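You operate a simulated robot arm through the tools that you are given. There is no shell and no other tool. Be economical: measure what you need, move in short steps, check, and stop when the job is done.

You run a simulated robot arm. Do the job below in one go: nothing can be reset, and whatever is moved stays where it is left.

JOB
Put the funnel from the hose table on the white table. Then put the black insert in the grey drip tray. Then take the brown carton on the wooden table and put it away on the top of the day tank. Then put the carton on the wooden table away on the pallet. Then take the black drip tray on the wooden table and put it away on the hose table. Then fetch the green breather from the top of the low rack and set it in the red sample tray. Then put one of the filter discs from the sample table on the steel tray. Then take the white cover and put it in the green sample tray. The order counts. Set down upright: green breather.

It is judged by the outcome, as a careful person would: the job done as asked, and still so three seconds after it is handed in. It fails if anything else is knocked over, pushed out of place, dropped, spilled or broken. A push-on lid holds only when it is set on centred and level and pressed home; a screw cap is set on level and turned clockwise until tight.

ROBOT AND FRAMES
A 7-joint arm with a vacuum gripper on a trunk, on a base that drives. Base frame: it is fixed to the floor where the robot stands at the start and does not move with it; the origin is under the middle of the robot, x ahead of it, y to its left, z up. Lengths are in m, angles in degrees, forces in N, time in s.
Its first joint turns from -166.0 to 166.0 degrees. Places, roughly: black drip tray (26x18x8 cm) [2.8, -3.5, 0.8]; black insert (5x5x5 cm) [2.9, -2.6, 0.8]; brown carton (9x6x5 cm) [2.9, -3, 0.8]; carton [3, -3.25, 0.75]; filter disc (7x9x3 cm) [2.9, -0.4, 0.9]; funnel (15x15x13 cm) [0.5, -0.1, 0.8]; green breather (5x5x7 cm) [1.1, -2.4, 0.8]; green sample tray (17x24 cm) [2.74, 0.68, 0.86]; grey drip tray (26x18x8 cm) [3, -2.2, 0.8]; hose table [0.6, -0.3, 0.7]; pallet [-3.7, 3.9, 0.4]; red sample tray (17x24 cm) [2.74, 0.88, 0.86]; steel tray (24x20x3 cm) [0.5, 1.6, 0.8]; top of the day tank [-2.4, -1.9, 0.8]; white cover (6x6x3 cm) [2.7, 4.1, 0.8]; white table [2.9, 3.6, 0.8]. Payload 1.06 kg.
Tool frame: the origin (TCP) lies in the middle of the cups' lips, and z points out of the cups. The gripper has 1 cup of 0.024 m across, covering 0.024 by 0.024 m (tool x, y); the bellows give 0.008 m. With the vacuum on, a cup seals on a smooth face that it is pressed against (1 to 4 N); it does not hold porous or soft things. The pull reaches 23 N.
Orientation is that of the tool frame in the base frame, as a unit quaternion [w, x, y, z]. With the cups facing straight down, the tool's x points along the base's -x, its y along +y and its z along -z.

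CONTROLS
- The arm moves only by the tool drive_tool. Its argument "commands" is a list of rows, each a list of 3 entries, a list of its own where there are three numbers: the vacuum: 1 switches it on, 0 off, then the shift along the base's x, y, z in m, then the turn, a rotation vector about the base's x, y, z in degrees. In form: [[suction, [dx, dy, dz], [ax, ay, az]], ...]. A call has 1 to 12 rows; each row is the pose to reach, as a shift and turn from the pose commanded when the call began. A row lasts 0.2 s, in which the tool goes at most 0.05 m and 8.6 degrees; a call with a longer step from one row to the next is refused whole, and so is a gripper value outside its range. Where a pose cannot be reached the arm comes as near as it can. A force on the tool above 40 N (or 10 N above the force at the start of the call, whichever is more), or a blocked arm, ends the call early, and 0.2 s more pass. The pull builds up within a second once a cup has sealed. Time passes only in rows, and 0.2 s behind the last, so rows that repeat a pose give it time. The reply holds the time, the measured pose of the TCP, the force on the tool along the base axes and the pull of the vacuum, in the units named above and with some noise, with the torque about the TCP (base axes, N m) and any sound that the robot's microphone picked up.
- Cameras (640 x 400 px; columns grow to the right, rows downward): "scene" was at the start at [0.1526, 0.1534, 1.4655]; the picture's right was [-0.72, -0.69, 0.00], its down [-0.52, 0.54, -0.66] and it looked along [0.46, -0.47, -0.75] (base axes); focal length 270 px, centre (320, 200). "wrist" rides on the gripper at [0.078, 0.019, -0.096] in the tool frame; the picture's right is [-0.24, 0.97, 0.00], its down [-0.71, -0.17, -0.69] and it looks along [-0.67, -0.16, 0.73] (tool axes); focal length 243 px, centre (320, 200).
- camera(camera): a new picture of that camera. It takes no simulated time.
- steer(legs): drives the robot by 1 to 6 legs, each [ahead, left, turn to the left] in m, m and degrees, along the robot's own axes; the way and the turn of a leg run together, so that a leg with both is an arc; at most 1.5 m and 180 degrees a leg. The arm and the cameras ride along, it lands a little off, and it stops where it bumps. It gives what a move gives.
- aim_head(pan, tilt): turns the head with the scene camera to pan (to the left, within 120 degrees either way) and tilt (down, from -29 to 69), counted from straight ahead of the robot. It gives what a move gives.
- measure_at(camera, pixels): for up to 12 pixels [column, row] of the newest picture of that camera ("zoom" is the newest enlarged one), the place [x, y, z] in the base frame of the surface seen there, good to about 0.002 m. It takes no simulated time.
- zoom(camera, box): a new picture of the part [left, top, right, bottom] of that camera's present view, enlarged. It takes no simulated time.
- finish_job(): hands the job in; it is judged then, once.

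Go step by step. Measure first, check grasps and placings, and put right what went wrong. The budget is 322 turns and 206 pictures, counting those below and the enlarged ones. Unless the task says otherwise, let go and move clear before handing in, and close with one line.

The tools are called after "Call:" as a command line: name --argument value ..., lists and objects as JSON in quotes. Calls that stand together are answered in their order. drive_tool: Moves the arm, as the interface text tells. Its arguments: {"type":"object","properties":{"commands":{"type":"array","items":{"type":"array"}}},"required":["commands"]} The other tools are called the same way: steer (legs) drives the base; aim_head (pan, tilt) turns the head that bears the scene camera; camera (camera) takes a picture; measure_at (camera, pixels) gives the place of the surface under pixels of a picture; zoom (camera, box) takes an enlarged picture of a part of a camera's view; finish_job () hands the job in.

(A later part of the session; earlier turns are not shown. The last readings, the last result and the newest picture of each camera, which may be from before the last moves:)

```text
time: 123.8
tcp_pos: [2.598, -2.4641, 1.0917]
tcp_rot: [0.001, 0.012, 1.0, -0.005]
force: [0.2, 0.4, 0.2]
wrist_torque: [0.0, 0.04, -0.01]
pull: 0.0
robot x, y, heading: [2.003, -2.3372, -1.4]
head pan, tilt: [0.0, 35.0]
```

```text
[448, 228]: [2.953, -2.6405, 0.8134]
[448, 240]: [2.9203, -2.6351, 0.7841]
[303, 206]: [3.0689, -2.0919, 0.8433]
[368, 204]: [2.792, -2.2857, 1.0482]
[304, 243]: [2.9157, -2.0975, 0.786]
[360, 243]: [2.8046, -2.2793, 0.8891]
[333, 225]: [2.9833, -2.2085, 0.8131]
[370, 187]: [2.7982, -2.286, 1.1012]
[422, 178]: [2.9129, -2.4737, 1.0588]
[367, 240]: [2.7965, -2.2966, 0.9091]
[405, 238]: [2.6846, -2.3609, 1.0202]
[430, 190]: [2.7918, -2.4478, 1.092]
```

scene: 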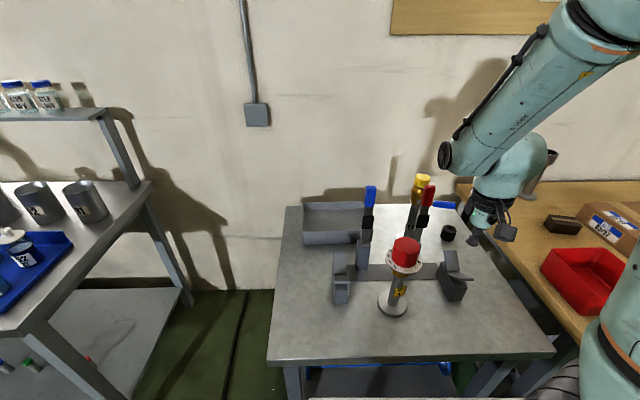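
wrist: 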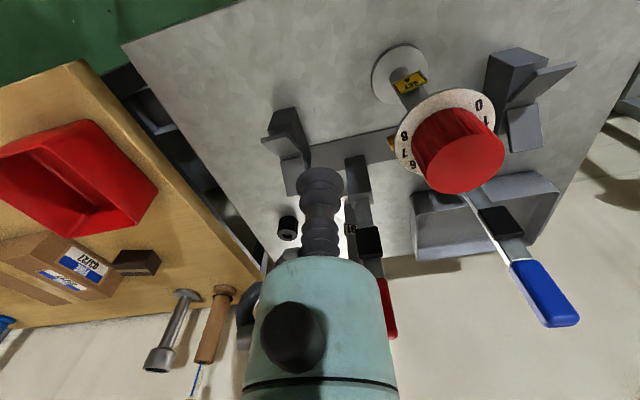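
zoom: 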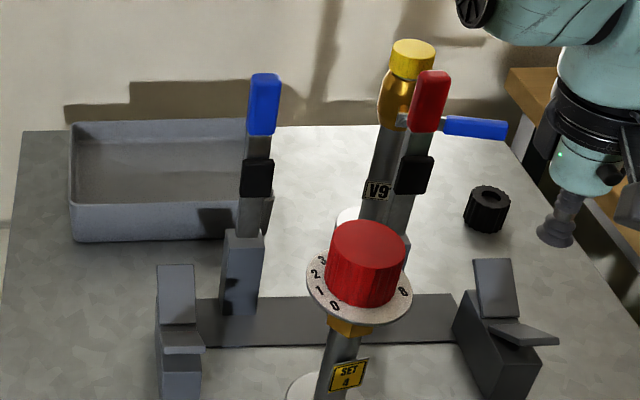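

I need a closer view of the insert's top (it seems to have a hole).

Call:
zoom --camera "scene" --box '[428, 218, 468, 248]'

Call:
zoom --camera "wrist" --box '[260, 200, 320, 250]'

```text
13.33 times, centred on (448, 233) of scene
```

zoom: 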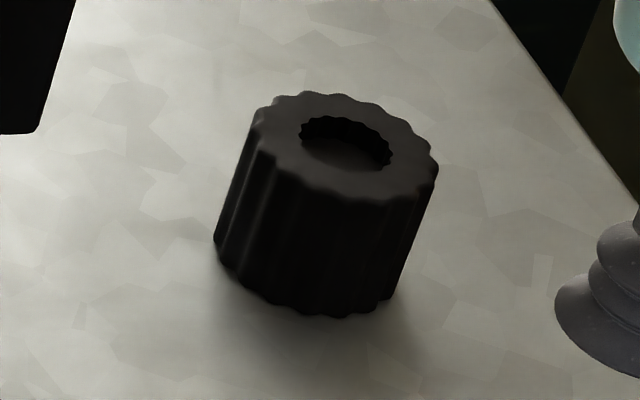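

```text
8.00 times, centred on (290, 225) of wrist
```

zoom: 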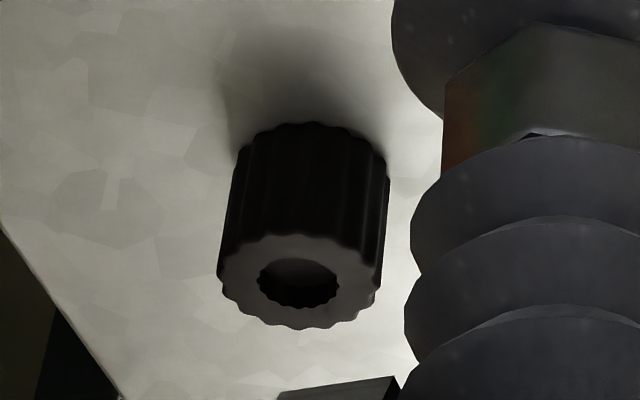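

There's a recess with a floor. I measure rim, floor and outline.

Call:
zoom --camera "scene" --box '[428, 218, 468, 248]'

Call:
measure_at --camera "zoom" --pixels '[[338, 158], [350, 158], [370, 160], [296, 130], [398, 158], [330, 110], [360, 180], [258, 118], [435, 170], [320, 97], [335, 195], [345, 128]]'

```text
13.33 times, centred on (448, 233) of scene
```

zoom: 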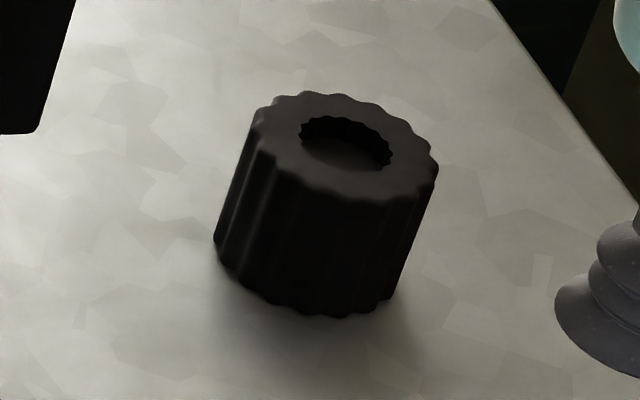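

```text
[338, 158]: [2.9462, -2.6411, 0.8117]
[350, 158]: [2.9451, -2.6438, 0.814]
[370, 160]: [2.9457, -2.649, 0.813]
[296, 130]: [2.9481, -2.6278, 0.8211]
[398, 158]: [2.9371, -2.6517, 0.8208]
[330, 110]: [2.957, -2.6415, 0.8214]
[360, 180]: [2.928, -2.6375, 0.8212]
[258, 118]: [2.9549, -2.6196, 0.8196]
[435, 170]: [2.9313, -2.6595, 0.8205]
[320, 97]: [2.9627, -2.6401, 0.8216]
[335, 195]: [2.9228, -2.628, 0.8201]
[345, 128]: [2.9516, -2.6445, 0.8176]
```

Recess floor is z≈0.813, 8 mm deep, ~26 mm across, centred (2.943,-2.640); the 24 mm cup can go in. I check the table's front edge so I can move closer.

Call:
measure_at --camera "scene" --pixels '[[270, 358], [540, 352], [345, 398], [580, 340]]'

Call:
aim_head --pan -20 --tilt 60

Call:
camera --camera "scene"

```text
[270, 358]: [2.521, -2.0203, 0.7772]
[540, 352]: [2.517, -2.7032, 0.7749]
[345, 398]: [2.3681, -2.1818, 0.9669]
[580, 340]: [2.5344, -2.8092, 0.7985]
```

```text
time: 124.7
tcp_pos: [2.5981, -2.4637, 1.0916]
tcp_rot: [0.0, 0.012, 1.0, -0.005]
force: [0.9, -0.4, 0.0]
wrist_torque: [-0.03, 0.03, -0.02]
pull: 0.1
robot x, y, heading: [2.0031, -2.3362, -1.1]
head pan, tilt: [-20.0, 60.0]
```

```text
165 pictures are left
```

scene: 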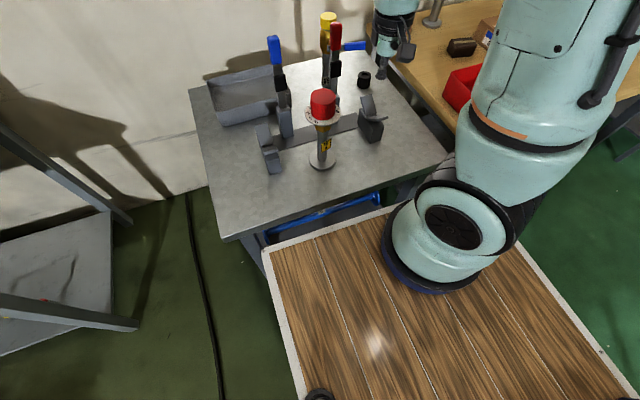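

I move 6 cm closer and 5 cm right, then raise the tool to clear the tall tools and go above the insert.

Call:
steer --legs '[[0.06, -0.08, 1]]'

Call:
drive_tool --commands '[[0, [0.02, -0.03, 0.02], [0, 0, 0]], [0, [0.04, -0.06, 0.02], [0, 0, 0]], [0, [0.06, -0.09, 0], [0, 0, 0]], [0, [0.09, -0.12, 0], [0, 0, 0]], [0, [0.13, -0.12, 0], [0, 0, 0]], [0, [0.17, -0.12, 0], [0, 0, 0]], [0, [0.21, -0.12, 0], [0, 0, 0]], [0, [0.25, -0.12, 0], [0, 0, 0]], [0, [0.28, -0.12, 0], [0, 0, 0]], [0, [0.28, -0.12, 0], [0, 0, 0]]]'

Call:
camera --camera "wrist"

Call:
camera --camera "scene"

```text
time: 125.8
tcp_pos: [2.6614, -2.5346, 1.0916]
tcp_rot: [-0.001, 0.002, 1.0, -0.004]
force: [-0.3, 0.3, -0.4]
wrist_torque: [0.0, -0.01, 0.01]
pull: 0.0
robot x, y, heading: [2.065, -2.4243, -0.2]
head pan, tilt: [-20.0, 60.0]
```

```text
time: 128.0
tcp_pos: [2.9437, -2.6535, 1.0923]
tcp_rot: [0.0, 0.002, 1.0, -0.003]
force: [0.0, -0.3, 0.4]
wrist_torque: [0.01, -0.01, -0.03]
pull: 0.0
robot x, y, heading: [2.0681, -2.4205, -0.7]
head pan, tilt: [-20.0, 60.0]
```

```text
164 pictures are left
```

wrist: 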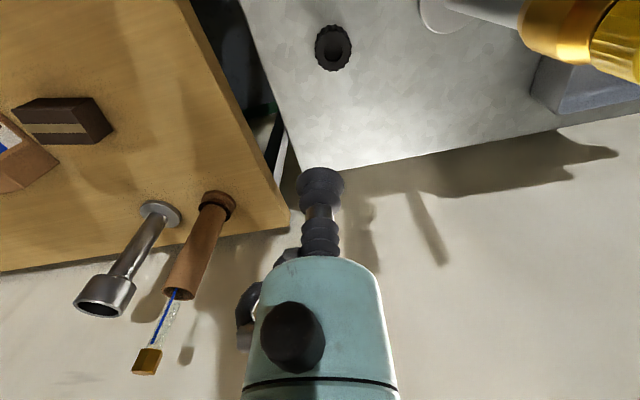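

```text
163 pictures are left
```

scene: 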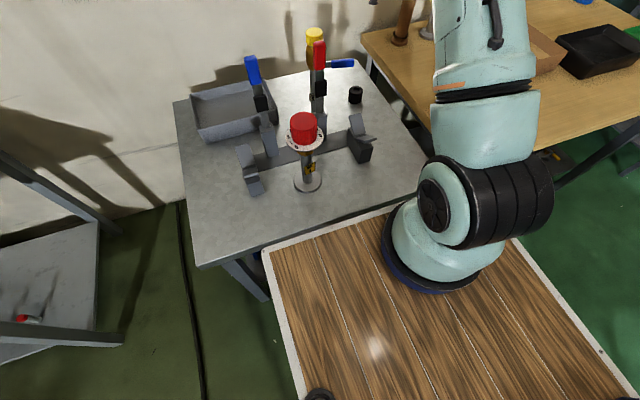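

In the wrist view the insert is at (334,47). I zoom and measure its hole rim from here.

Call:
zoom --camera "wrist" --box '[304, 20, 364, 70]'

```text
8.00 times, centred on (334, 45) of wrist
```

zoom: 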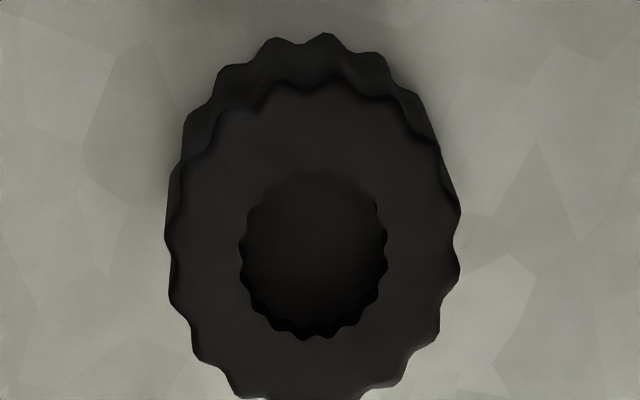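

Call:
measure_at --camera "zoom" --pixels '[[232, 250], [396, 252], [312, 165], [314, 348], [250, 190], [384, 310], [378, 188], [252, 320], [310, 250], [290, 270], [340, 230], [320, 290]]'

```text
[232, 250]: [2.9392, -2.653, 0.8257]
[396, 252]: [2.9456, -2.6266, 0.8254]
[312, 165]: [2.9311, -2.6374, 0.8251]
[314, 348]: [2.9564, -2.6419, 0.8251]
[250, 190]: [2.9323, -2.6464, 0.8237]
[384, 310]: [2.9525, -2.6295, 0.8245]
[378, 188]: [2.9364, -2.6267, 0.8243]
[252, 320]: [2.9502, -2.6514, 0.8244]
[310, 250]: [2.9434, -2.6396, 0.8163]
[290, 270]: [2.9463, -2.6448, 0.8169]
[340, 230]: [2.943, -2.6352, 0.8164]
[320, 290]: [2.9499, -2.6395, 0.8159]
```

Hole centre (2.943,-2.639), ~26.5 mm wide. I go down to just above it and take repeated readings.

Call:
drive_tool --commands '[[0, [-0.0005, 0.0143, -0.045], [0, 0, 0]], [0, [-0.0005, 0.0143, -0.09], [0, 0, 0]], [0, [-0.0005, 0.0143, -0.135], [0, 0, 0]], [0, [-0.0005, 0.0143, -0.18], [0, 0, 0]], [0, [-0.0005, 0.0143, -0.22], [0, 0, 0]], [0, [-0.0005, 0.0143, -0.245], [0, 0, 0]], [0, [-0.0005, 0.0143, -0.245], [0, 0, 0]], [0, [-0.0005, 0.0143, -0.245], [0, 0, 0]]]'

Call:
zoom --camera "wrist" --box '[260, 130, 380, 230]'

Call:
drive_tool --commands '[[0, [0, 0, 0], [0, 0, 0]]]'

Call:
drive_tool --commands '[[0, [0, 0, 0], [0, 0, 0]]]'

Call:
drive_tool --commands '[[0, [0, 0, 0], [0, 0, 0]]]'

```text
time: 129.8
tcp_pos: [2.9428, -2.6383, 0.8486]
tcp_rot: [0.0, 0.002, 1.0, -0.003]
force: [0.2, 0.1, 0.7]
wrist_torque: [-0.01, -0.04, -0.05]
pull: 0.0
robot x, y, heading: [2.0625, -2.422, -0.5]
head pan, tilt: [-20.0, 60.0]
```

```text
4.00 times, centred on (320, 180) of wrist
```

zoom: 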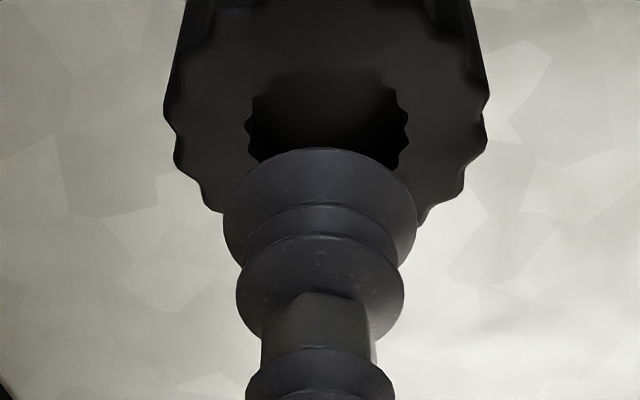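

```text
time: 130.2
tcp_pos: [2.9405, -2.6389, 0.8483]
tcp_rot: [-0.001, 0.002, 1.0, -0.005]
force: [-0.1, 0.6, -0.7]
wrist_torque: [0.0, 0.01, -0.01]
pull: 0.1
robot x, y, heading: [2.0618, -2.4212, -0.3]
head pan, tilt: [-20.0, 60.0]
```

```text
time: 130.6
tcp_pos: [2.9412, -2.6392, 0.8497]
tcp_rot: [0.001, 0.002, 1.0, -0.005]
force: [0.0, 0.5, 0.4]
wrist_torque: [-0.02, 0.01, -0.01]
pull: 0.1
robot x, y, heading: [2.0633, -2.4225, -0.6]
head pan, tilt: [-20.0, 60.0]
```

```text
time: 131.0
tcp_pos: [2.9406, -2.6389, 0.8484]
tcp_rot: [0.0, 0.002, 1.0, -0.004]
force: [-0.3, -0.4, 0.5]
wrist_torque: [0.01, 0.0, 0.0]
pull: 0.2
robot x, y, heading: [2.0624, -2.4197, -0.5]
head pan, tilt: [-20.0, 60.0]
```

Averaged readings put the cup 1.7 mm short in x; the zoom shows the hole's centre at column 326 against the cup's 320, about 1 mm to +y. I correct by (+1.7,+0.5 mm) and descend into the recess with vacuum.

Call:
drive_tool --commands '[[0, [0.0017, 0.0005, 0], [0, 0, 0]], [1, [0.0017, 0.0005, -0.015], [0, 0, 0]], [1, [0.0017, 0.0005, -0.022], [0, 0, 0]], [1, [0.0017, 0.0005, -0.027], [0, 0, 0]], [1, [0.0017, 0.0005, -0.031], [0, 0, 0]], [1, [0.0017, 0.0005, -0.034], [0, 0, 0]], [1, [0.0017, 0.0005, -0.036], [0, 0, 0]], [1, [0.0017, 0.0005, -0.036], [0, 0, 0]], [1, [0.0017, 0.0005, -0.036], [0, 0, 0]]]'

```text
time: 133.0
tcp_pos: [2.9439, -2.6396, 0.8146]
tcp_rot: [0.002, 0.002, 1.0, -0.004]
force: [-7.9, 5.3, 19.3]
wrist_torque: [-0.02, -0.13, 0.02]
pull: 22.5
robot x, y, heading: [2.0618, -2.4197, -0.6]
head pan, tilt: [-20.0, 60.0]
stopped in row 9: the force on the tool passed its limit (the readings are from after the stop); the commanded pose is now the measured one
```

It sealed (22.5 N). I lift straight up.

Call:
drive_tool --commands '[[1, [0, 0, 0.01], [0, 0, 0]], [1, [0, 0, 0.04], [0, 0, 0]], [1, [0, 0, 0.085], [0, 0, 0]], [1, [0, 0, 0.13], [0, 0, 0]], [1, [0, 0, 0.175], [0, 0, 0]], [1, [0, 0, 0.22], [0, 0, 0]], [1, [0, 0, 0.265], [0, 0, 0]], [1, [0, 0, 0.31], [0, 0, 0]], [1, [0, 0, 0.355], [0, 0, 0]], [1, [0, 0, 0.38], [0, 0, 0]]]'

Call:
camera --camera "wrist"

Call:
camera --camera "scene"

```text
time: 135.2
tcp_pos: [2.9434, -2.6413, 1.1926]
tcp_rot: [0.0, 0.002, 1.0, -0.006]
force: [1.2, 0.0, -0.9]
wrist_torque: [0.05, -0.02, 0.0]
pull: 23.2
robot x, y, heading: [2.0625, -2.4211, -0.4]
head pan, tilt: [-20.0, 60.0]
```

```text
160 pictures are left
```

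wrist: 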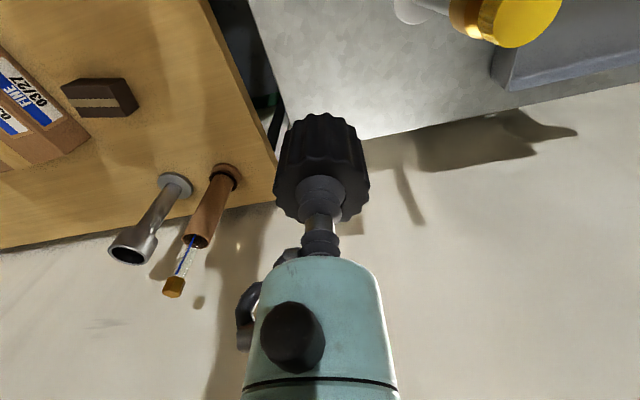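

```text
159 pictures are left
```

scene: 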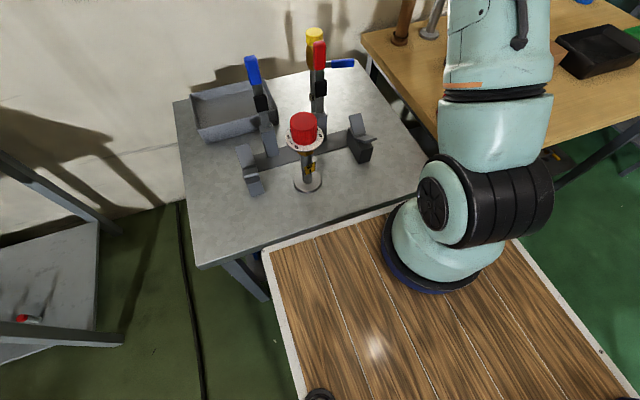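

The insert is held. I measure tray and the tall tools' tops in the scene view.

Call:
measure_at --camera "scene" --pixels '[[189, 97], [247, 78], [202, 138], [265, 115], [225, 108], [235, 103], [249, 58], [314, 30], [319, 42], [350, 62], [216, 120]]'

Call:
zoom --camera "scene" --box '[170, 20, 370, 160]'

```text
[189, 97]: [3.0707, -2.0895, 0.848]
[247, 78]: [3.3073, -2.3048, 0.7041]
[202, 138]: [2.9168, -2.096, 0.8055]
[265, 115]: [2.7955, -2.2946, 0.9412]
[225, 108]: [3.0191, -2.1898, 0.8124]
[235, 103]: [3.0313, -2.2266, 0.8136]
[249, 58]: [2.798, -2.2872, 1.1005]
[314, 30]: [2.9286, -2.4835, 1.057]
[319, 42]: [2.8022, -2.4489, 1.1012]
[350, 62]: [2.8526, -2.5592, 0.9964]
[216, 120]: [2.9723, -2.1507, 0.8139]
```

```text
2.86 times, centred on (270, 90) of scene
```

zoom: 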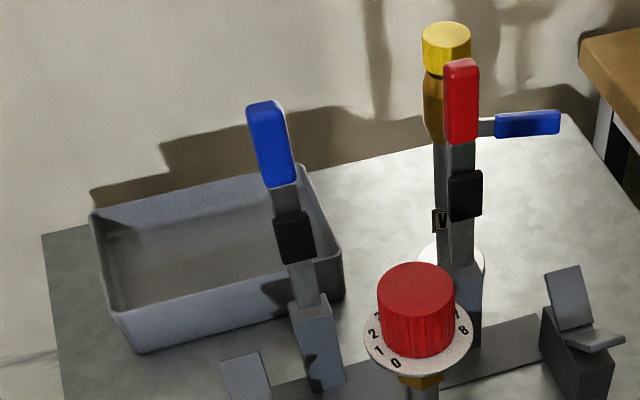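

Tray interior spans x 2.92–3.07, y −2.10–−2.34, floor ≈0.8135. I carry the insert at height above the tools to (2.985,-2.19).

Call:
drive_tool --commands '[[1, [0.0, 0.045, 0], [0, 0, 0]], [1, [0.01, 0.09, 0], [0, 0, 0]], [1, [0.015, 0.135, 0], [0, 0, 0]], [1, [0.02, 0.18, 0], [0, 0, 0]], [1, [0.025, 0.225, 0], [0, 0, 0]], [1, [0.03, 0.27, 0], [0, 0, 0]], [1, [0.035, 0.315, 0], [0, 0, 0]], [1, [0.04, 0.36, 0], [0, 0, 0]], [1, [0.042, 0.405, 0], [0, 0, 0]], [1, [0.042, 0.45, 0], [0, 0, 0]], [1, [0.042, 0.45, 0], [0, 0, 0]]]'

Call:
camera --camera "wrist"

Call:
camera --camera "scene"

```text
time: 137.6
tcp_pos: [2.9857, -2.1874, 1.1924]
tcp_rot: [0.002, 0.002, 1.0, -0.004]
force: [0.3, 0.6, -1.2]
wrist_torque: [0.0, 0.0, -0.01]
pull: 23.3
robot x, y, heading: [2.0622, -2.4238, -0.4]
head pan, tilt: [-20.0, 60.0]
```

```text
157 pictures are left
```

wrist: 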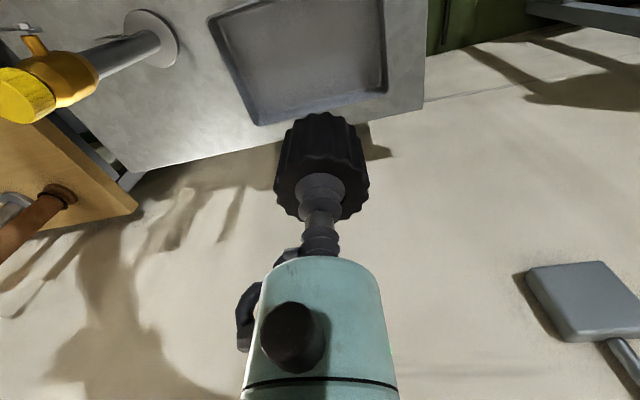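

```text
156 pictures are left
```

scene: 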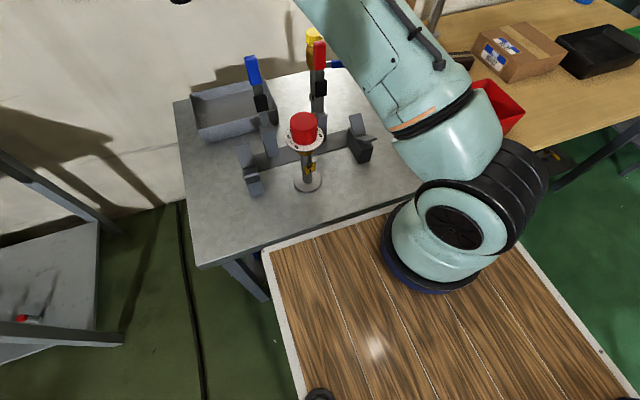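

Above the tray. I descend halfway and look.

Call:
drive_tool --commands '[[1, [0, -0.01, -0.045], [0, 0, 0]], [1, [0, -0.01, -0.09], [0, 0, 0]], [1, [0, -0.01, -0.135], [0, 0, 0]], [1, [0, -0.01, -0.18], [0, 0, 0]], [1, [0, -0.01, -0.22], [0, 0, 0]], [1, [0, -0.01, -0.22], [0, 0, 0]]]'

Call:
aim_head --pan -8 --tilt 35

Call:
camera --camera "scene"

Call:
camera --camera "wrist"

```text
time: 139.0
tcp_pos: [2.9857, -2.1982, 0.9701]
tcp_rot: [0.002, 0.002, 1.0, -0.005]
force: [0.4, 0.2, -0.4]
wrist_torque: [0.03, 0.04, -0.03]
pull: 22.7
robot x, y, heading: [2.063, -2.4173, -0.4]
head pan, tilt: [-20.0, 60.0]
```

```text
time: 139.9
tcp_pos: [2.987, -2.1978, 0.9697]
tcp_rot: [0.002, 0.003, 1.0, -0.004]
force: [0.2, 0.1, -0.4]
wrist_torque: [0.01, 0.0, -0.04]
pull: 22.7
robot x, y, heading: [2.0641, -2.4238, -0.4]
head pan, tilt: [-8.0, 35.0]
```

```text
155 pictures are left
```

scene: 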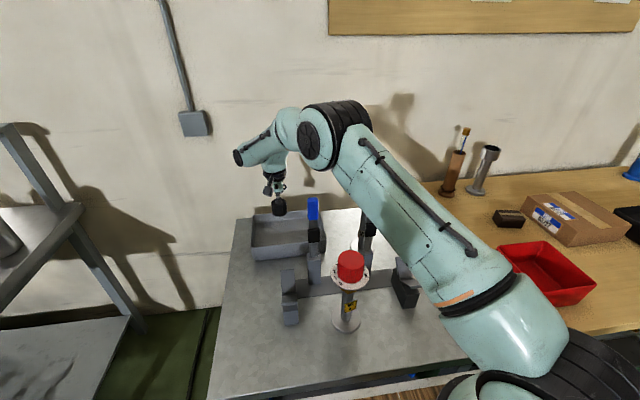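

```text
154 pictures are left
```

wrist: 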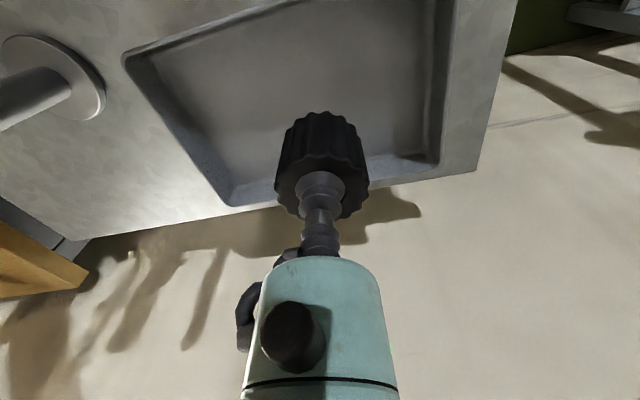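

The upper arm passes near the tall tools at (370,210). I measure the arm underside there.

Call:
measure_at --camera "scene" --pixels '[[320, 150], [350, 180], [375, 205], [395, 230], [420, 260], [312, 165], [368, 215], [372, 228]]'

Call:
zoom --camera "scene" --box '[220, 80, 480, 340]'

```text
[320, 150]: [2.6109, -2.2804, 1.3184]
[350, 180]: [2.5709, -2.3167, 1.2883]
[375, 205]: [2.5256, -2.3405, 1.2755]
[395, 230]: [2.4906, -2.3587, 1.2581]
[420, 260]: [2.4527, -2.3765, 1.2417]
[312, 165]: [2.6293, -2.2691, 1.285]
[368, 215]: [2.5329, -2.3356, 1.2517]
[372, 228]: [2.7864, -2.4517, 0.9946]
```

```text
1.54 times, centred on (350, 210) of scene
```

zoom: 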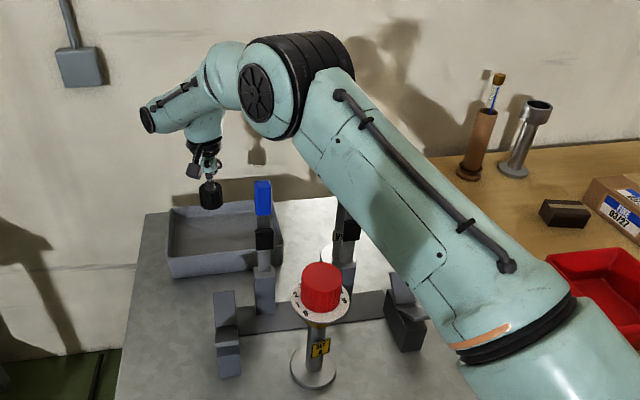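

Checking the forearm/wrist heights relative to the blue handle.

Call:
measure_at --camera "scene" --pixels '[[242, 158], [262, 160], [285, 145], [300, 140], [297, 125], [285, 115], [313, 198], [313, 205], [279, 190], [276, 170], [305, 155]]'

```text
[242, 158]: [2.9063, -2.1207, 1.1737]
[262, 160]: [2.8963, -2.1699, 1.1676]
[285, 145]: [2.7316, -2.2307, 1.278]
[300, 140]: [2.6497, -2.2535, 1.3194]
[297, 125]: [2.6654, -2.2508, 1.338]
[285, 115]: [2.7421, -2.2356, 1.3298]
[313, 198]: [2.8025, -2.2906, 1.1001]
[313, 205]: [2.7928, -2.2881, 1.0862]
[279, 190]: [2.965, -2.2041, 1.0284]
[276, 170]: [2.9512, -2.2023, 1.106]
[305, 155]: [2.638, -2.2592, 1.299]
```

Clearance over the blue handle (top ≈1.115) would be tight. I raise again, shift the base 0.26 m left so the forearm comes in beside it.

Call:
drive_tool --commands '[[1, [0, 0, 0.045], [0, 0, 0]], [1, [0, 0, 0.09], [0, 0, 0]], [1, [0, 0, 0.135], [0, 0, 0]], [1, [0, 0, 0.18], [0, 0, 0]], [1, [0, 0, 0.22], [0, 0, 0]], [1, [0, -0.04, 0.22], [0, 0, 0]], [1, [0, -0.08, 0.22], [0, 0, 0]], [1, [0, -0.12, 0.22], [0, 0, 0]], [1, [0, -0.16, 0.22], [0, 0, 0]], [1, [0, -0.2, 0.22], [0, 0, 0]], [1, [0, -0.22, 0.22], [0, 0, 0]]]'

Call:
steer --legs '[[0.0, 0.26, 0]]'

Call:
camera --camera "scene"

Call:
camera --camera "wrist"

```text
time: 142.3
tcp_pos: [2.9848, -2.4205, 1.1908]
tcp_rot: [0.002, 0.003, 1.0, -0.004]
force: [-0.4, 0.6, -0.4]
wrist_torque: [0.0, -0.01, 0.0]
pull: 23.2
robot x, y, heading: [2.0607, -2.422, -0.6]
head pan, tilt: [-8.0, 35.0]
```

```text
time: 144.2
tcp_pos: [2.9855, -2.1568, 1.191]
tcp_rot: [0.002, 0.001, 1.0, -0.004]
force: [0.3, 0.5, -0.7]
wrist_torque: [-0.01, 0.03, 0.01]
pull: 23.2
robot x, y, heading: [2.0667, -2.1623, -0.5]
head pan, tilt: [-8.0, 35.0]
```

```text
152 pictures are left
```

scene: 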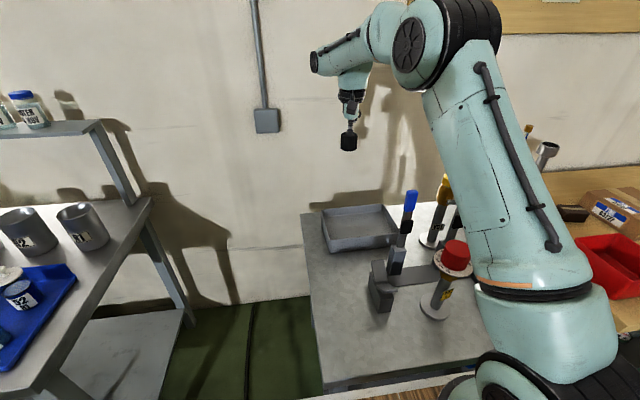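

```text
151 pictures are left
```

wrist: 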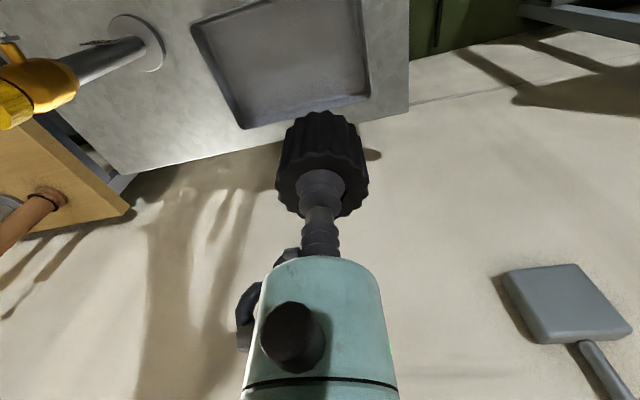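

The arm now runs beside the handle. I descend over (2.985,-2.165).

Call:
drive_tool --commands '[[1, [0, -0.01, -0.045], [0, 0, 0]], [1, [0, -0.01, -0.09], [0, 0, 0]], [1, [0, -0.01, -0.135], [0, 0, 0]], [1, [0, -0.01, -0.18], [0, 0, 0]], [1, [0, -0.01, -0.22], [0, 0, 0]], [1, [0, -0.01, -0.25], [0, 0, 0]], [1, [0, -0.01, -0.28], [0, 0, 0]], [1, [0, -0.01, -0.28], [0, 0, 0]]]'

Call:
camera --camera "scene"

Call:
camera --camera "wrist"

```text
time: 146.0
tcp_pos: [2.9871, -2.1662, 0.9109]
tcp_rot: [0.002, 0.002, 1.0, -0.005]
force: [-0.5, 0.9, -0.8]
wrist_torque: [-0.01, 0.05, 0.01]
pull: 22.9
robot x, y, heading: [2.0654, -2.1582, -0.4]
head pan, tilt: [-8.0, 35.0]
```

```text
150 pictures are left
```

scene: 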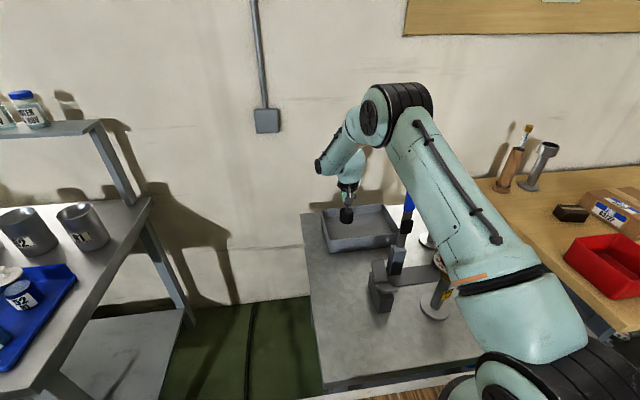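

```text
149 pictures are left
```

wrist: 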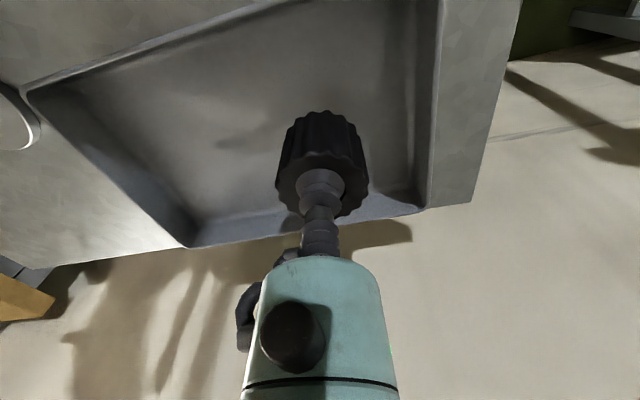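

Fine so far. I lower gently to the floor.

Call:
drive_tool --commands '[[1, [0, 0, -0.02], [0, 0, 0]], [1, [0, 0, -0.035], [0, 0, 0]], [1, [0, 0, -0.045], [0, 0, 0]], [1, [0, 0, -0.051], [0, 0, 0]], [1, [0, 0, -0.055], [0, 0, 0]], [1, [0, 0, -0.058], [0, 0, 0]], [1, [0, 0, -0.058], [0, 0, 0]]]'

Call:
camera --camera "wrist"

```text
time: 147.6
tcp_pos: [2.9877, -2.1659, 0.8548]
tcp_rot: [0.004, 0.001, 1.0, -0.004]
force: [2.0, 3.3, 19.0]
wrist_torque: [0.02, -0.03, 0.02]
pull: 23.0
robot x, y, heading: [2.0679, -2.1553, -0.5]
head pan, tilt: [-8.0, 35.0]
```

```text
148 pictures are left
```

wrist: 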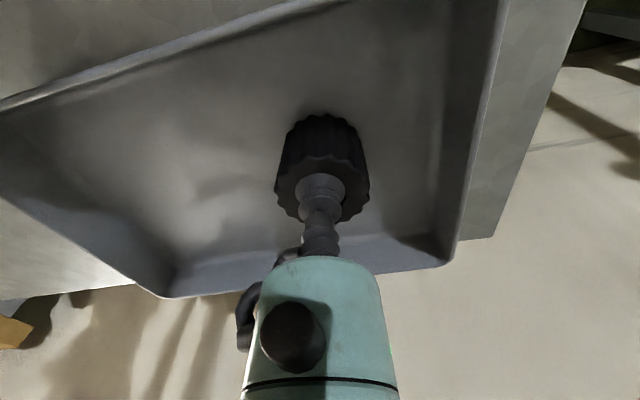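

Contact at 0.855 (19 N upward). I release and rise.

Call:
drive_tool --commands '[[1, [0, 0, 0.002], [0, 0, 0]], [0, [0, 0, 0.002], [0, 0, 0]], [0, [0, 0, 0.002], [0, 0, 0]], [0, [0, 0, 0.002], [0, 0, 0]], [0, [0, 0, 0.01], [0, 0, 0]], [0, [0, 0, 0.03], [0, 0, 0]], [0, [0, 0, 0.075], [0, 0, 0]], [0, [0, 0, 0.12], [0, 0, 0]], [0, [0, 0, 0.165], [0, 0, 0]], [0, [0, 0, 0.21], [0, 0, 0]], [0, [0, 0, 0.255], [0, 0, 0]], [0, [0, 0, 0.3], [0, 0, 0]]]'

Call:
camera --camera "wrist"

Call:
camera --camera "scene"

```text
time: 150.2
tcp_pos: [2.9855, -2.1647, 1.152]
tcp_rot: [0.001, 0.001, 1.0, -0.004]
force: [0.0, -0.2, -0.3]
wrist_torque: [-0.04, 0.04, 0.0]
pull: 0.0
robot x, y, heading: [2.0662, -2.1613, -0.3]
head pan, tilt: [-8.0, 35.0]
```

```text
147 pictures are left
```

wrist: 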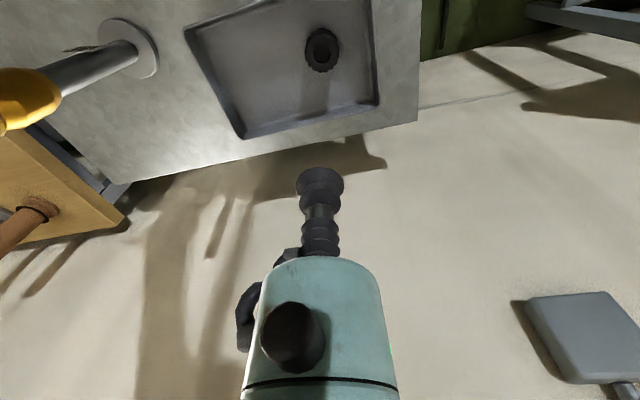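

```text
146 pictures are left
```

scene: 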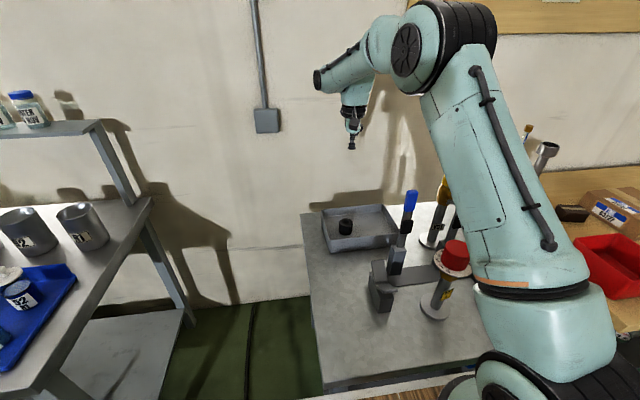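

Insert is in the grey tray. Next: brown carton (570,213). I raise/retract and drive right.

Call:
drive_tool --commands '[[0, [-0.03, 0, 0.03], [0, 0, 0]], [0, [-0.06, 0, 0.06], [0, 0, 0]], [0, [-0.1, 0, 0.08], [0, 0, 0]], [0, [-0.14, 0, 0.09], [0, 0, 0]], [0, [-0.18, 0, 0.09], [0, 0, 0]], [0, [-0.22, 0, 0.09], [0, 0, 0]], [0, [-0.26, 0, 0.09], [0, 0, 0]], [0, [-0.3, 0, 0.09], [0, 0, 0]]]'

Call:
steer --legs '[[-0.02, -0.75, -0.8]]'

Call:
aim_head --pan -5 --tilt 45

Call:
camera --camera "scene"

Call:
camera --camera "wrist"

```text
time: 152.0
tcp_pos: [2.6849, -2.1667, 1.2424]
tcp_rot: [0.002, 0.001, 1.0, -0.004]
force: [0.4, 0.8, 0.1]
wrist_torque: [0.02, 0.01, 0.0]
pull: 0.1
robot x, y, heading: [2.066, -2.1589, -0.5]
head pan, tilt: [-8.0, 35.0]
```

```text
time: 156.0
tcp_pos: [2.6529, -2.9207, 1.2443]
tcp_rot: [0.002, 0.01, 1.0, -0.005]
force: [0.2, 0.1, -0.3]
wrist_torque: [0.0, 0.01, -0.03]
pull: 0.0
robot x, y, heading: [2.0329, -2.9022, -1.4]
head pan, tilt: [-8.0, 35.0]
```

```text
time: 156.8
tcp_pos: [2.6533, -2.9221, 1.2433]
tcp_rot: [0.001, 0.01, 1.0, -0.004]
force: [-0.3, -0.6, 1.1]
wrist_torque: [-0.01, 0.0, 0.0]
pull: 0.2
robot x, y, heading: [2.033, -2.9047, -1.4]
head pan, tilt: [-5.0, 45.0]
```

```text
145 pictures are left
```

scene: 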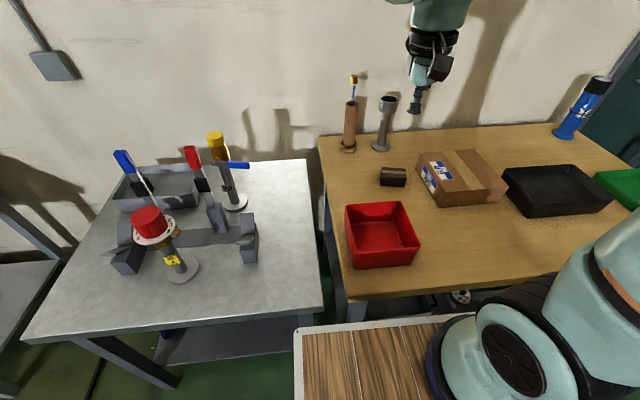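

```text
144 pictures are left
```

wrist: 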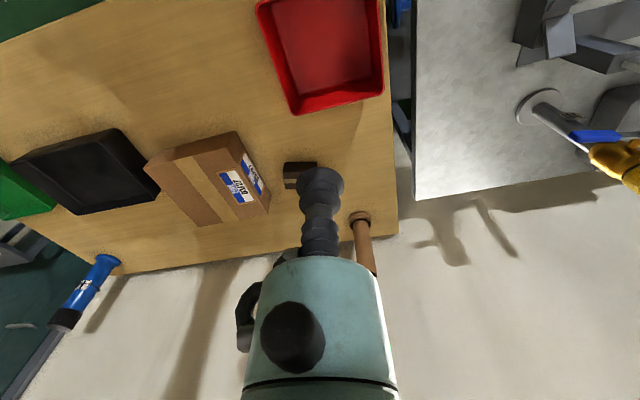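

The small dark-brown carton is at (393,177), the large labelled carton at (460,177), black drip tray at (555,190). I zoom and measure.

Call:
zoom --camera "scene" --box '[330, 110, 490, 210]'

Call:
measure_at --camera "scene" --pixels '[[393, 170], [382, 170], [405, 170], [393, 182], [418, 155], [495, 150], [507, 188], [437, 205], [458, 165], [348, 105], [388, 98], [360, 180]]'

```text
4.00 times, centred on (410, 160) of scene
```

zoom: 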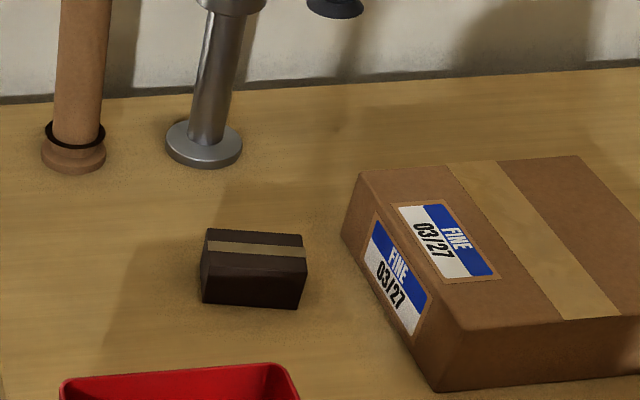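

```text
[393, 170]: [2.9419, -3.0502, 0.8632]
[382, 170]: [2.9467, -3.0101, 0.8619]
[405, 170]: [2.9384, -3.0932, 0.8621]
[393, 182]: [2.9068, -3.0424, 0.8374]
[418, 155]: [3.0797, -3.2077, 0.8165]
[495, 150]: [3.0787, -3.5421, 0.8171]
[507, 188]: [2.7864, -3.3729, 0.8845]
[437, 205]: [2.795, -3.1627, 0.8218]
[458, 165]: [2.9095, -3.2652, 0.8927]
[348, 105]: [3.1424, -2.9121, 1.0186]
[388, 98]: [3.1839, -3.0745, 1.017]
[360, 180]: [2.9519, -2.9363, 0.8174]
```

I measure the top face corners and tape of the small carton.

Call:
measure_at --camera "zoom" --pixels '[[208, 231], [301, 236], [305, 271], [203, 266], [255, 244], [255, 256], [255, 250], [410, 240], [490, 215], [520, 240], [540, 270], [470, 245]]'

```text
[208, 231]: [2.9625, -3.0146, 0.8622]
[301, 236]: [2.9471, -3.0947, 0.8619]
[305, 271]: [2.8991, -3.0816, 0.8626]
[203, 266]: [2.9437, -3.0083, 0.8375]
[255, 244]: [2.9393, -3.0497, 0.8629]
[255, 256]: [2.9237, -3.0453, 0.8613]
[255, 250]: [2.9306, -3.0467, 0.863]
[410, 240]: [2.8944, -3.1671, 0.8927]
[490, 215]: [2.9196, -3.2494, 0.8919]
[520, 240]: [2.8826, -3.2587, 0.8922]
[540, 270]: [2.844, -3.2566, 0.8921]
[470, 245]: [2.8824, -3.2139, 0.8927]
```

Top face centre (2.931,-3.047), z 0.862. Moving above it.

Call:
drive_tool --commands '[[0, [0.04, -0.02, 0], [0, 0, 0]], [0, [0.08, -0.04, 0], [0, 0, 0]], [0, [0.12, -0.06, 0], [0, 0, 0]], [0, [0.16, -0.08, 0], [0, 0, 0]], [0, [0.2, -0.1, 0], [0, 0, 0]], [0, [0.24, -0.12, 0], [0, 0, 0]], [0, [0.278, -0.126, 0], [0, 0, 0]], [0, [0.278, -0.126, -0.045], [0, 0, 0]], [0, [0.278, -0.126, -0.09], [0, 0, 0]], [0, [0.278, -0.126, -0.135], [0, 0, 0]], [0, [0.278, -0.126, -0.18], [0, 0, 0]], [0, [0.278, -0.126, -0.225], [0, 0, 0]]]'

Call:
drive_tool --commands '[[0, [0, 0, -0.045], [0, 0, 0]], [0, [0, 0, -0.09], [0, 0, 0]], [0, [0, 0, -0.13], [0, 0, 0]], [0, [0, 0, -0.13], [0, 0, 0]]]'

Call:
camera --camera "wrist"

```text
time: 159.3
tcp_pos: [2.9303, -3.0474, 1.0141]
tcp_rot: [0.002, 0.01, 1.0, -0.004]
force: [-0.1, 0.6, 1.0]
wrist_torque: [-0.03, -0.02, 0.0]
pull: 0.1
robot x, y, heading: [2.0397, -2.903, -1.1]
head pan, tilt: [-5.0, 45.0]
```

```text
time: 160.3
tcp_pos: [2.9327, -3.0459, 0.888]
tcp_rot: [0.002, 0.01, 1.0, -0.004]
force: [0.4, 0.0, 0.0]
wrist_torque: [0.0, -0.01, 0.0]
pull: 0.1
robot x, y, heading: [2.0337, -2.9003, -1.6]
head pan, tilt: [-5.0, 45.0]
```

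```text
142 pictures are left
```

wrist: 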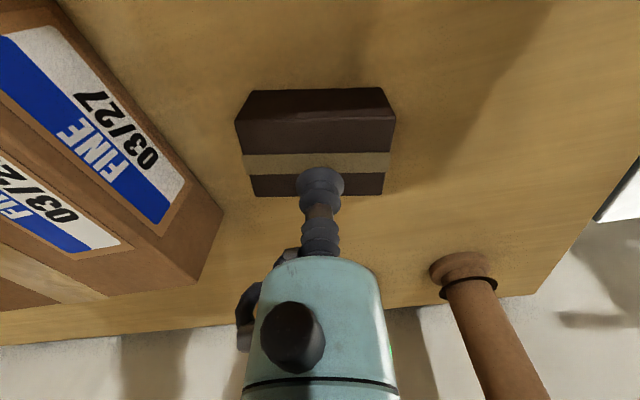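

Aligned over the tape. I press down with vacuum.

Call:
drive_tool --commands '[[1, [0, 0, -0.015], [0, 0, 0]], [1, [0, 0, -0.022], [0, 0, 0]], [1, [0, 0, -0.026], [0, 0, 0]], [1, [0, 0, -0.028], [0, 0, 0]], [1, [0, 0, -0.029], [0, 0, 0]], [1, [0, 0, -0.029], [0, 0, 0]], [1, [0, 0, -0.029], [0, 0, 0]]]'

```text
time: 161.9
tcp_pos: [2.9321, -3.0488, 0.8599]
tcp_rot: [0.002, 0.009, 1.0, -0.005]
force: [7.7, 0.3, 14.9]
wrist_torque: [0.08, 0.04, 0.0]
pull: 23.2
robot x, y, heading: [2.0374, -2.8983, -1.3]
head pan, tilt: [-5.0, 45.0]
```

Sealed (23.2 N). Lifting.

Call:
drive_tool --commands '[[1, [0, 0, 0.01], [0, 0, 0]], [1, [0, 0, 0.05], [0, 0, 0]], [1, [0, 0, 0.095], [0, 0, 0]], [1, [0, 0, 0.14], [0, 0, 0]], [1, [0, 0, 0.185], [0, 0, 0]], [1, [0, 0, 0.23], [0, 0, 0]], [1, [-0.04, 0.02, 0.24], [0, 0, 0]], [1, [-0.08, 0.04, 0.25], [0, 0, 0]], [1, [-0.12, 0.06, 0.26], [0, 0, 0]], [1, [-0.16, 0.08, 0.27], [0, 0, 0]], [1, [-0.2, 0.1, 0.28], [0, 0, 0]], [1, [-0.24, 0.12, 0.28], [0, 0, 0]]]'

Call:
camera --camera "wrist"

Call:
camera --camera "scene"

```text
time: 164.6
tcp_pos: [2.6912, -2.9288, 1.1373]
tcp_rot: [0.0, 0.01, 1.0, -0.005]
force: [0.1, 0.1, -2.1]
wrist_torque: [0.03, 0.02, -0.01]
pull: 22.9
robot x, y, heading: [2.0342, -2.9019, -1.4]
head pan, tilt: [-5.0, 45.0]
```

```text
141 pictures are left
```

wrist: 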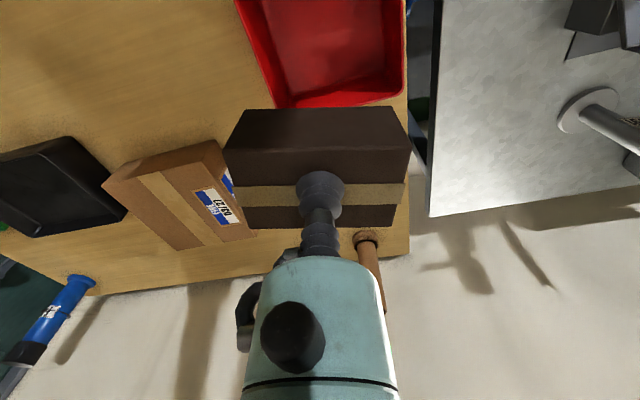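

```text
140 pictures are left
```

scene: 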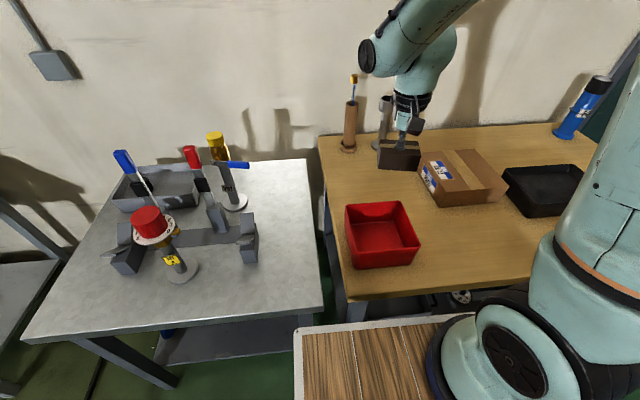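

Held. I retract/raise to keep clear of the tall tools, then leave the corridor.

Call:
drive_tool --commands '[[1, [-0.03, 0, 0.03], [0, 0, 0]], [1, [-0.06, 0, 0.06], [0, 0, 0]], [1, [-0.09, 0, 0.09], [0, 0, 0]], [1, [-0.12, 0, 0.12], [0, 0, 0]]]'

Call:
steer --legs '[[-0.2, 0.3, 0.5], [0, 1.2, 0]]'

Call:
aim_head --pan -120 --tilt 30

Call:
camera --camera "scene"

```text
time: 165.6
tcp_pos: [2.5698, -2.9257, 1.2593]
tcp_rot: [0.001, 0.009, 1.0, -0.003]
force: [0.8, -0.3, -1.4]
wrist_torque: [0.0, 0.04, 0.0]
pull: 22.9
robot x, y, heading: [2.0318, -2.8993, -1.4]
head pan, tilt: [-5.0, 45.0]
```

```text
time: 173.7
tcp_pos: [2.3959, -1.393, 1.2578]
tcp_rot: [0.001, 0.007, 1.0, -0.005]
force: [-0.5, -0.3, -2.4]
wrist_torque: [0.01, 0.02, 0.02]
pull: 22.4
robot x, y, heading: [1.8642, -1.3727, -1.0]
head pan, tilt: [-5.0, 45.0]
```

```text
time: 175.6
tcp_pos: [2.3973, -1.3933, 1.2582]
tcp_rot: [0.002, 0.006, 1.0, -0.004]
force: [0.9, -0.4, -2.2]
wrist_torque: [-0.04, 0.02, -0.01]
pull: 22.7
robot x, y, heading: [1.8576, -1.372, -0.9]
head pan, tilt: [-120.0, 30.0]
```

```text
139 pictures are left
```

scene: 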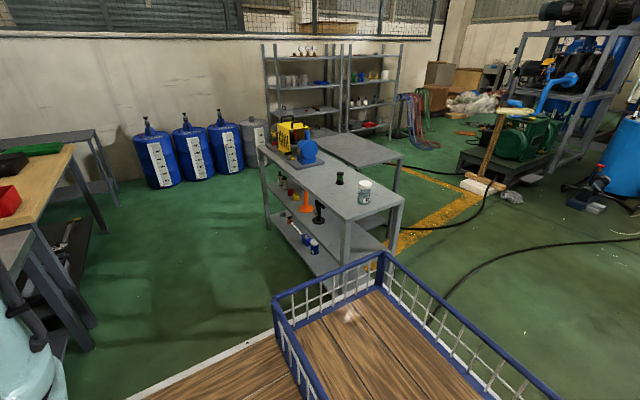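

Clear behind. I back along y≈-1.35, then turn around to face the tank.

Call:
steer --legs '[[-1.2, 0, 1], [-1.2, 0.05, 0], [0, 0, 170]]'

Call:
aim_head --pan 20 --tilt 25

Call:
camera --camera "scene"

```text
time: 194.4
tcp_pos: [-1.1078, -1.2175, 1.258]
tcp_rot: [-0.005, 0.996, -0.083, -0.002]
force: [-0.9, -0.2, -1.8]
wrist_torque: [0.02, -0.02, -0.01]
pull: 22.8
robot x, y, heading: [-0.5811, -1.3156, 170.4]
head pan, tilt: [-120.0, 30.0]
```

```text
time: 196.7
tcp_pos: [-1.1082, -1.2184, 1.2585]
tcp_rot: [-0.004, 0.997, -0.083, -0.002]
force: [0.5, -0.1, -0.7]
wrist_torque: [-0.01, 0.01, 0.0]
pull: 22.4
robot x, y, heading: [-0.5814, -1.3181, 170.3]
head pan, tilt: [20.0, 25.0]
```

```text
138 pictures are left
```

scene: 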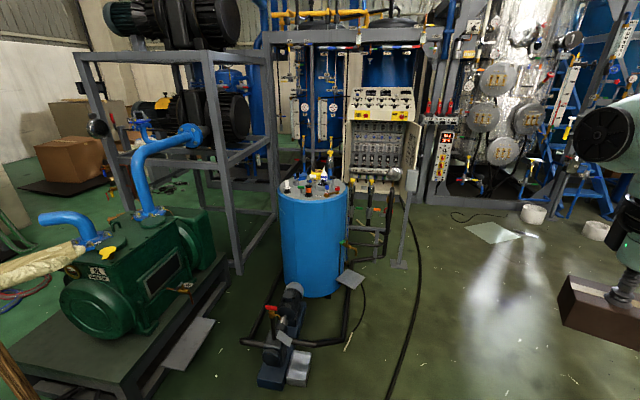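

The day tank is at (313,240) with fittings on its top at (320,185). I zoom and measure.

Call:
zoom --camera "scene" --box '[260, 140, 400, 240]'

Call:
measure_at --camera "scene" --pixels '[[313, 240], [285, 190], [345, 190], [313, 198], [290, 300], [260, 350], [270, 375], [355, 285], [405, 262], [215, 260], [350, 330], [320, 162]]'

```text
4.00 times, centred on (330, 190) of scene
```

zoom: 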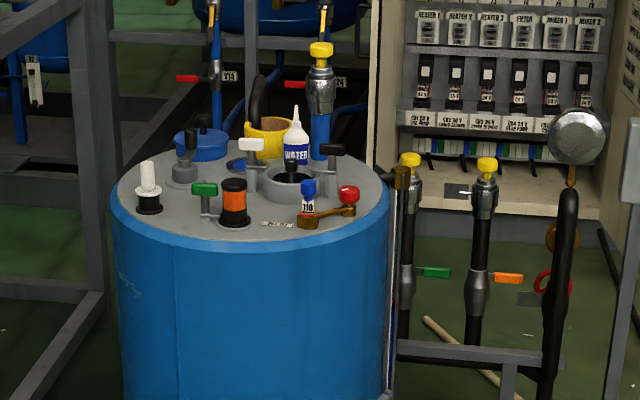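

```text
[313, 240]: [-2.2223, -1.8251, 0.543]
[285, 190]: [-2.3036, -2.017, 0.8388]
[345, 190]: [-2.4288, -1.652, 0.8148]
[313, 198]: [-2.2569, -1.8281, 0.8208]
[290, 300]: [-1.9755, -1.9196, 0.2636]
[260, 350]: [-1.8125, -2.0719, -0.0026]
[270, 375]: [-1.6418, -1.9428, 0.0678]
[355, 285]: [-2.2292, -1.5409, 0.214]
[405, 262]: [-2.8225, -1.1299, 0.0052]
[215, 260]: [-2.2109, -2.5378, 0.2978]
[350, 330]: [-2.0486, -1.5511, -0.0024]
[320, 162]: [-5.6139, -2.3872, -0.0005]
```

The top is cluttered with fittings, so I need an overhead look. I drive nearer and turn toward the tank.

Call:
steer --legs '[[1.05, -0.0, 0], [0, 0, 45]]'

Call:
aim_head --pan 10 --tilt 45

Call:
camera --camera "scene"

```text
time: 204.0
tcp_pos: [-2.0309, -1.4521, 1.2573]
tcp_rot: [-0.003, 0.951, 0.308, -0.003]
force: [1.1, 0.0, -1.3]
wrist_torque: [0.0, 0.01, -0.02]
pull: 22.9
robot x, y, heading: [-1.5923, -1.1481, -144.5]
head pan, tilt: [20.0, 25.0]
```

```text
time: 204.8
tcp_pos: [-2.0319, -1.4514, 1.2583]
tcp_rot: [-0.004, 0.951, 0.308, -0.003]
force: [0.5, 0.1, -0.6]
wrist_torque: [0.03, 0.0, 0.03]
pull: 22.6
robot x, y, heading: [-1.5878, -1.151, -144.7]
head pan, tilt: [10.0, 45.0]
```

```text
136 pictures are left
```

scene: 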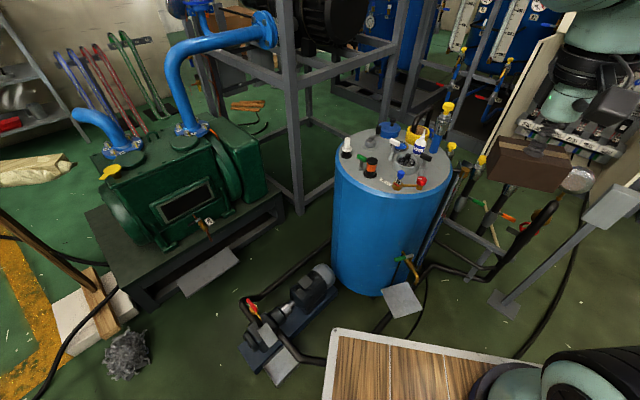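

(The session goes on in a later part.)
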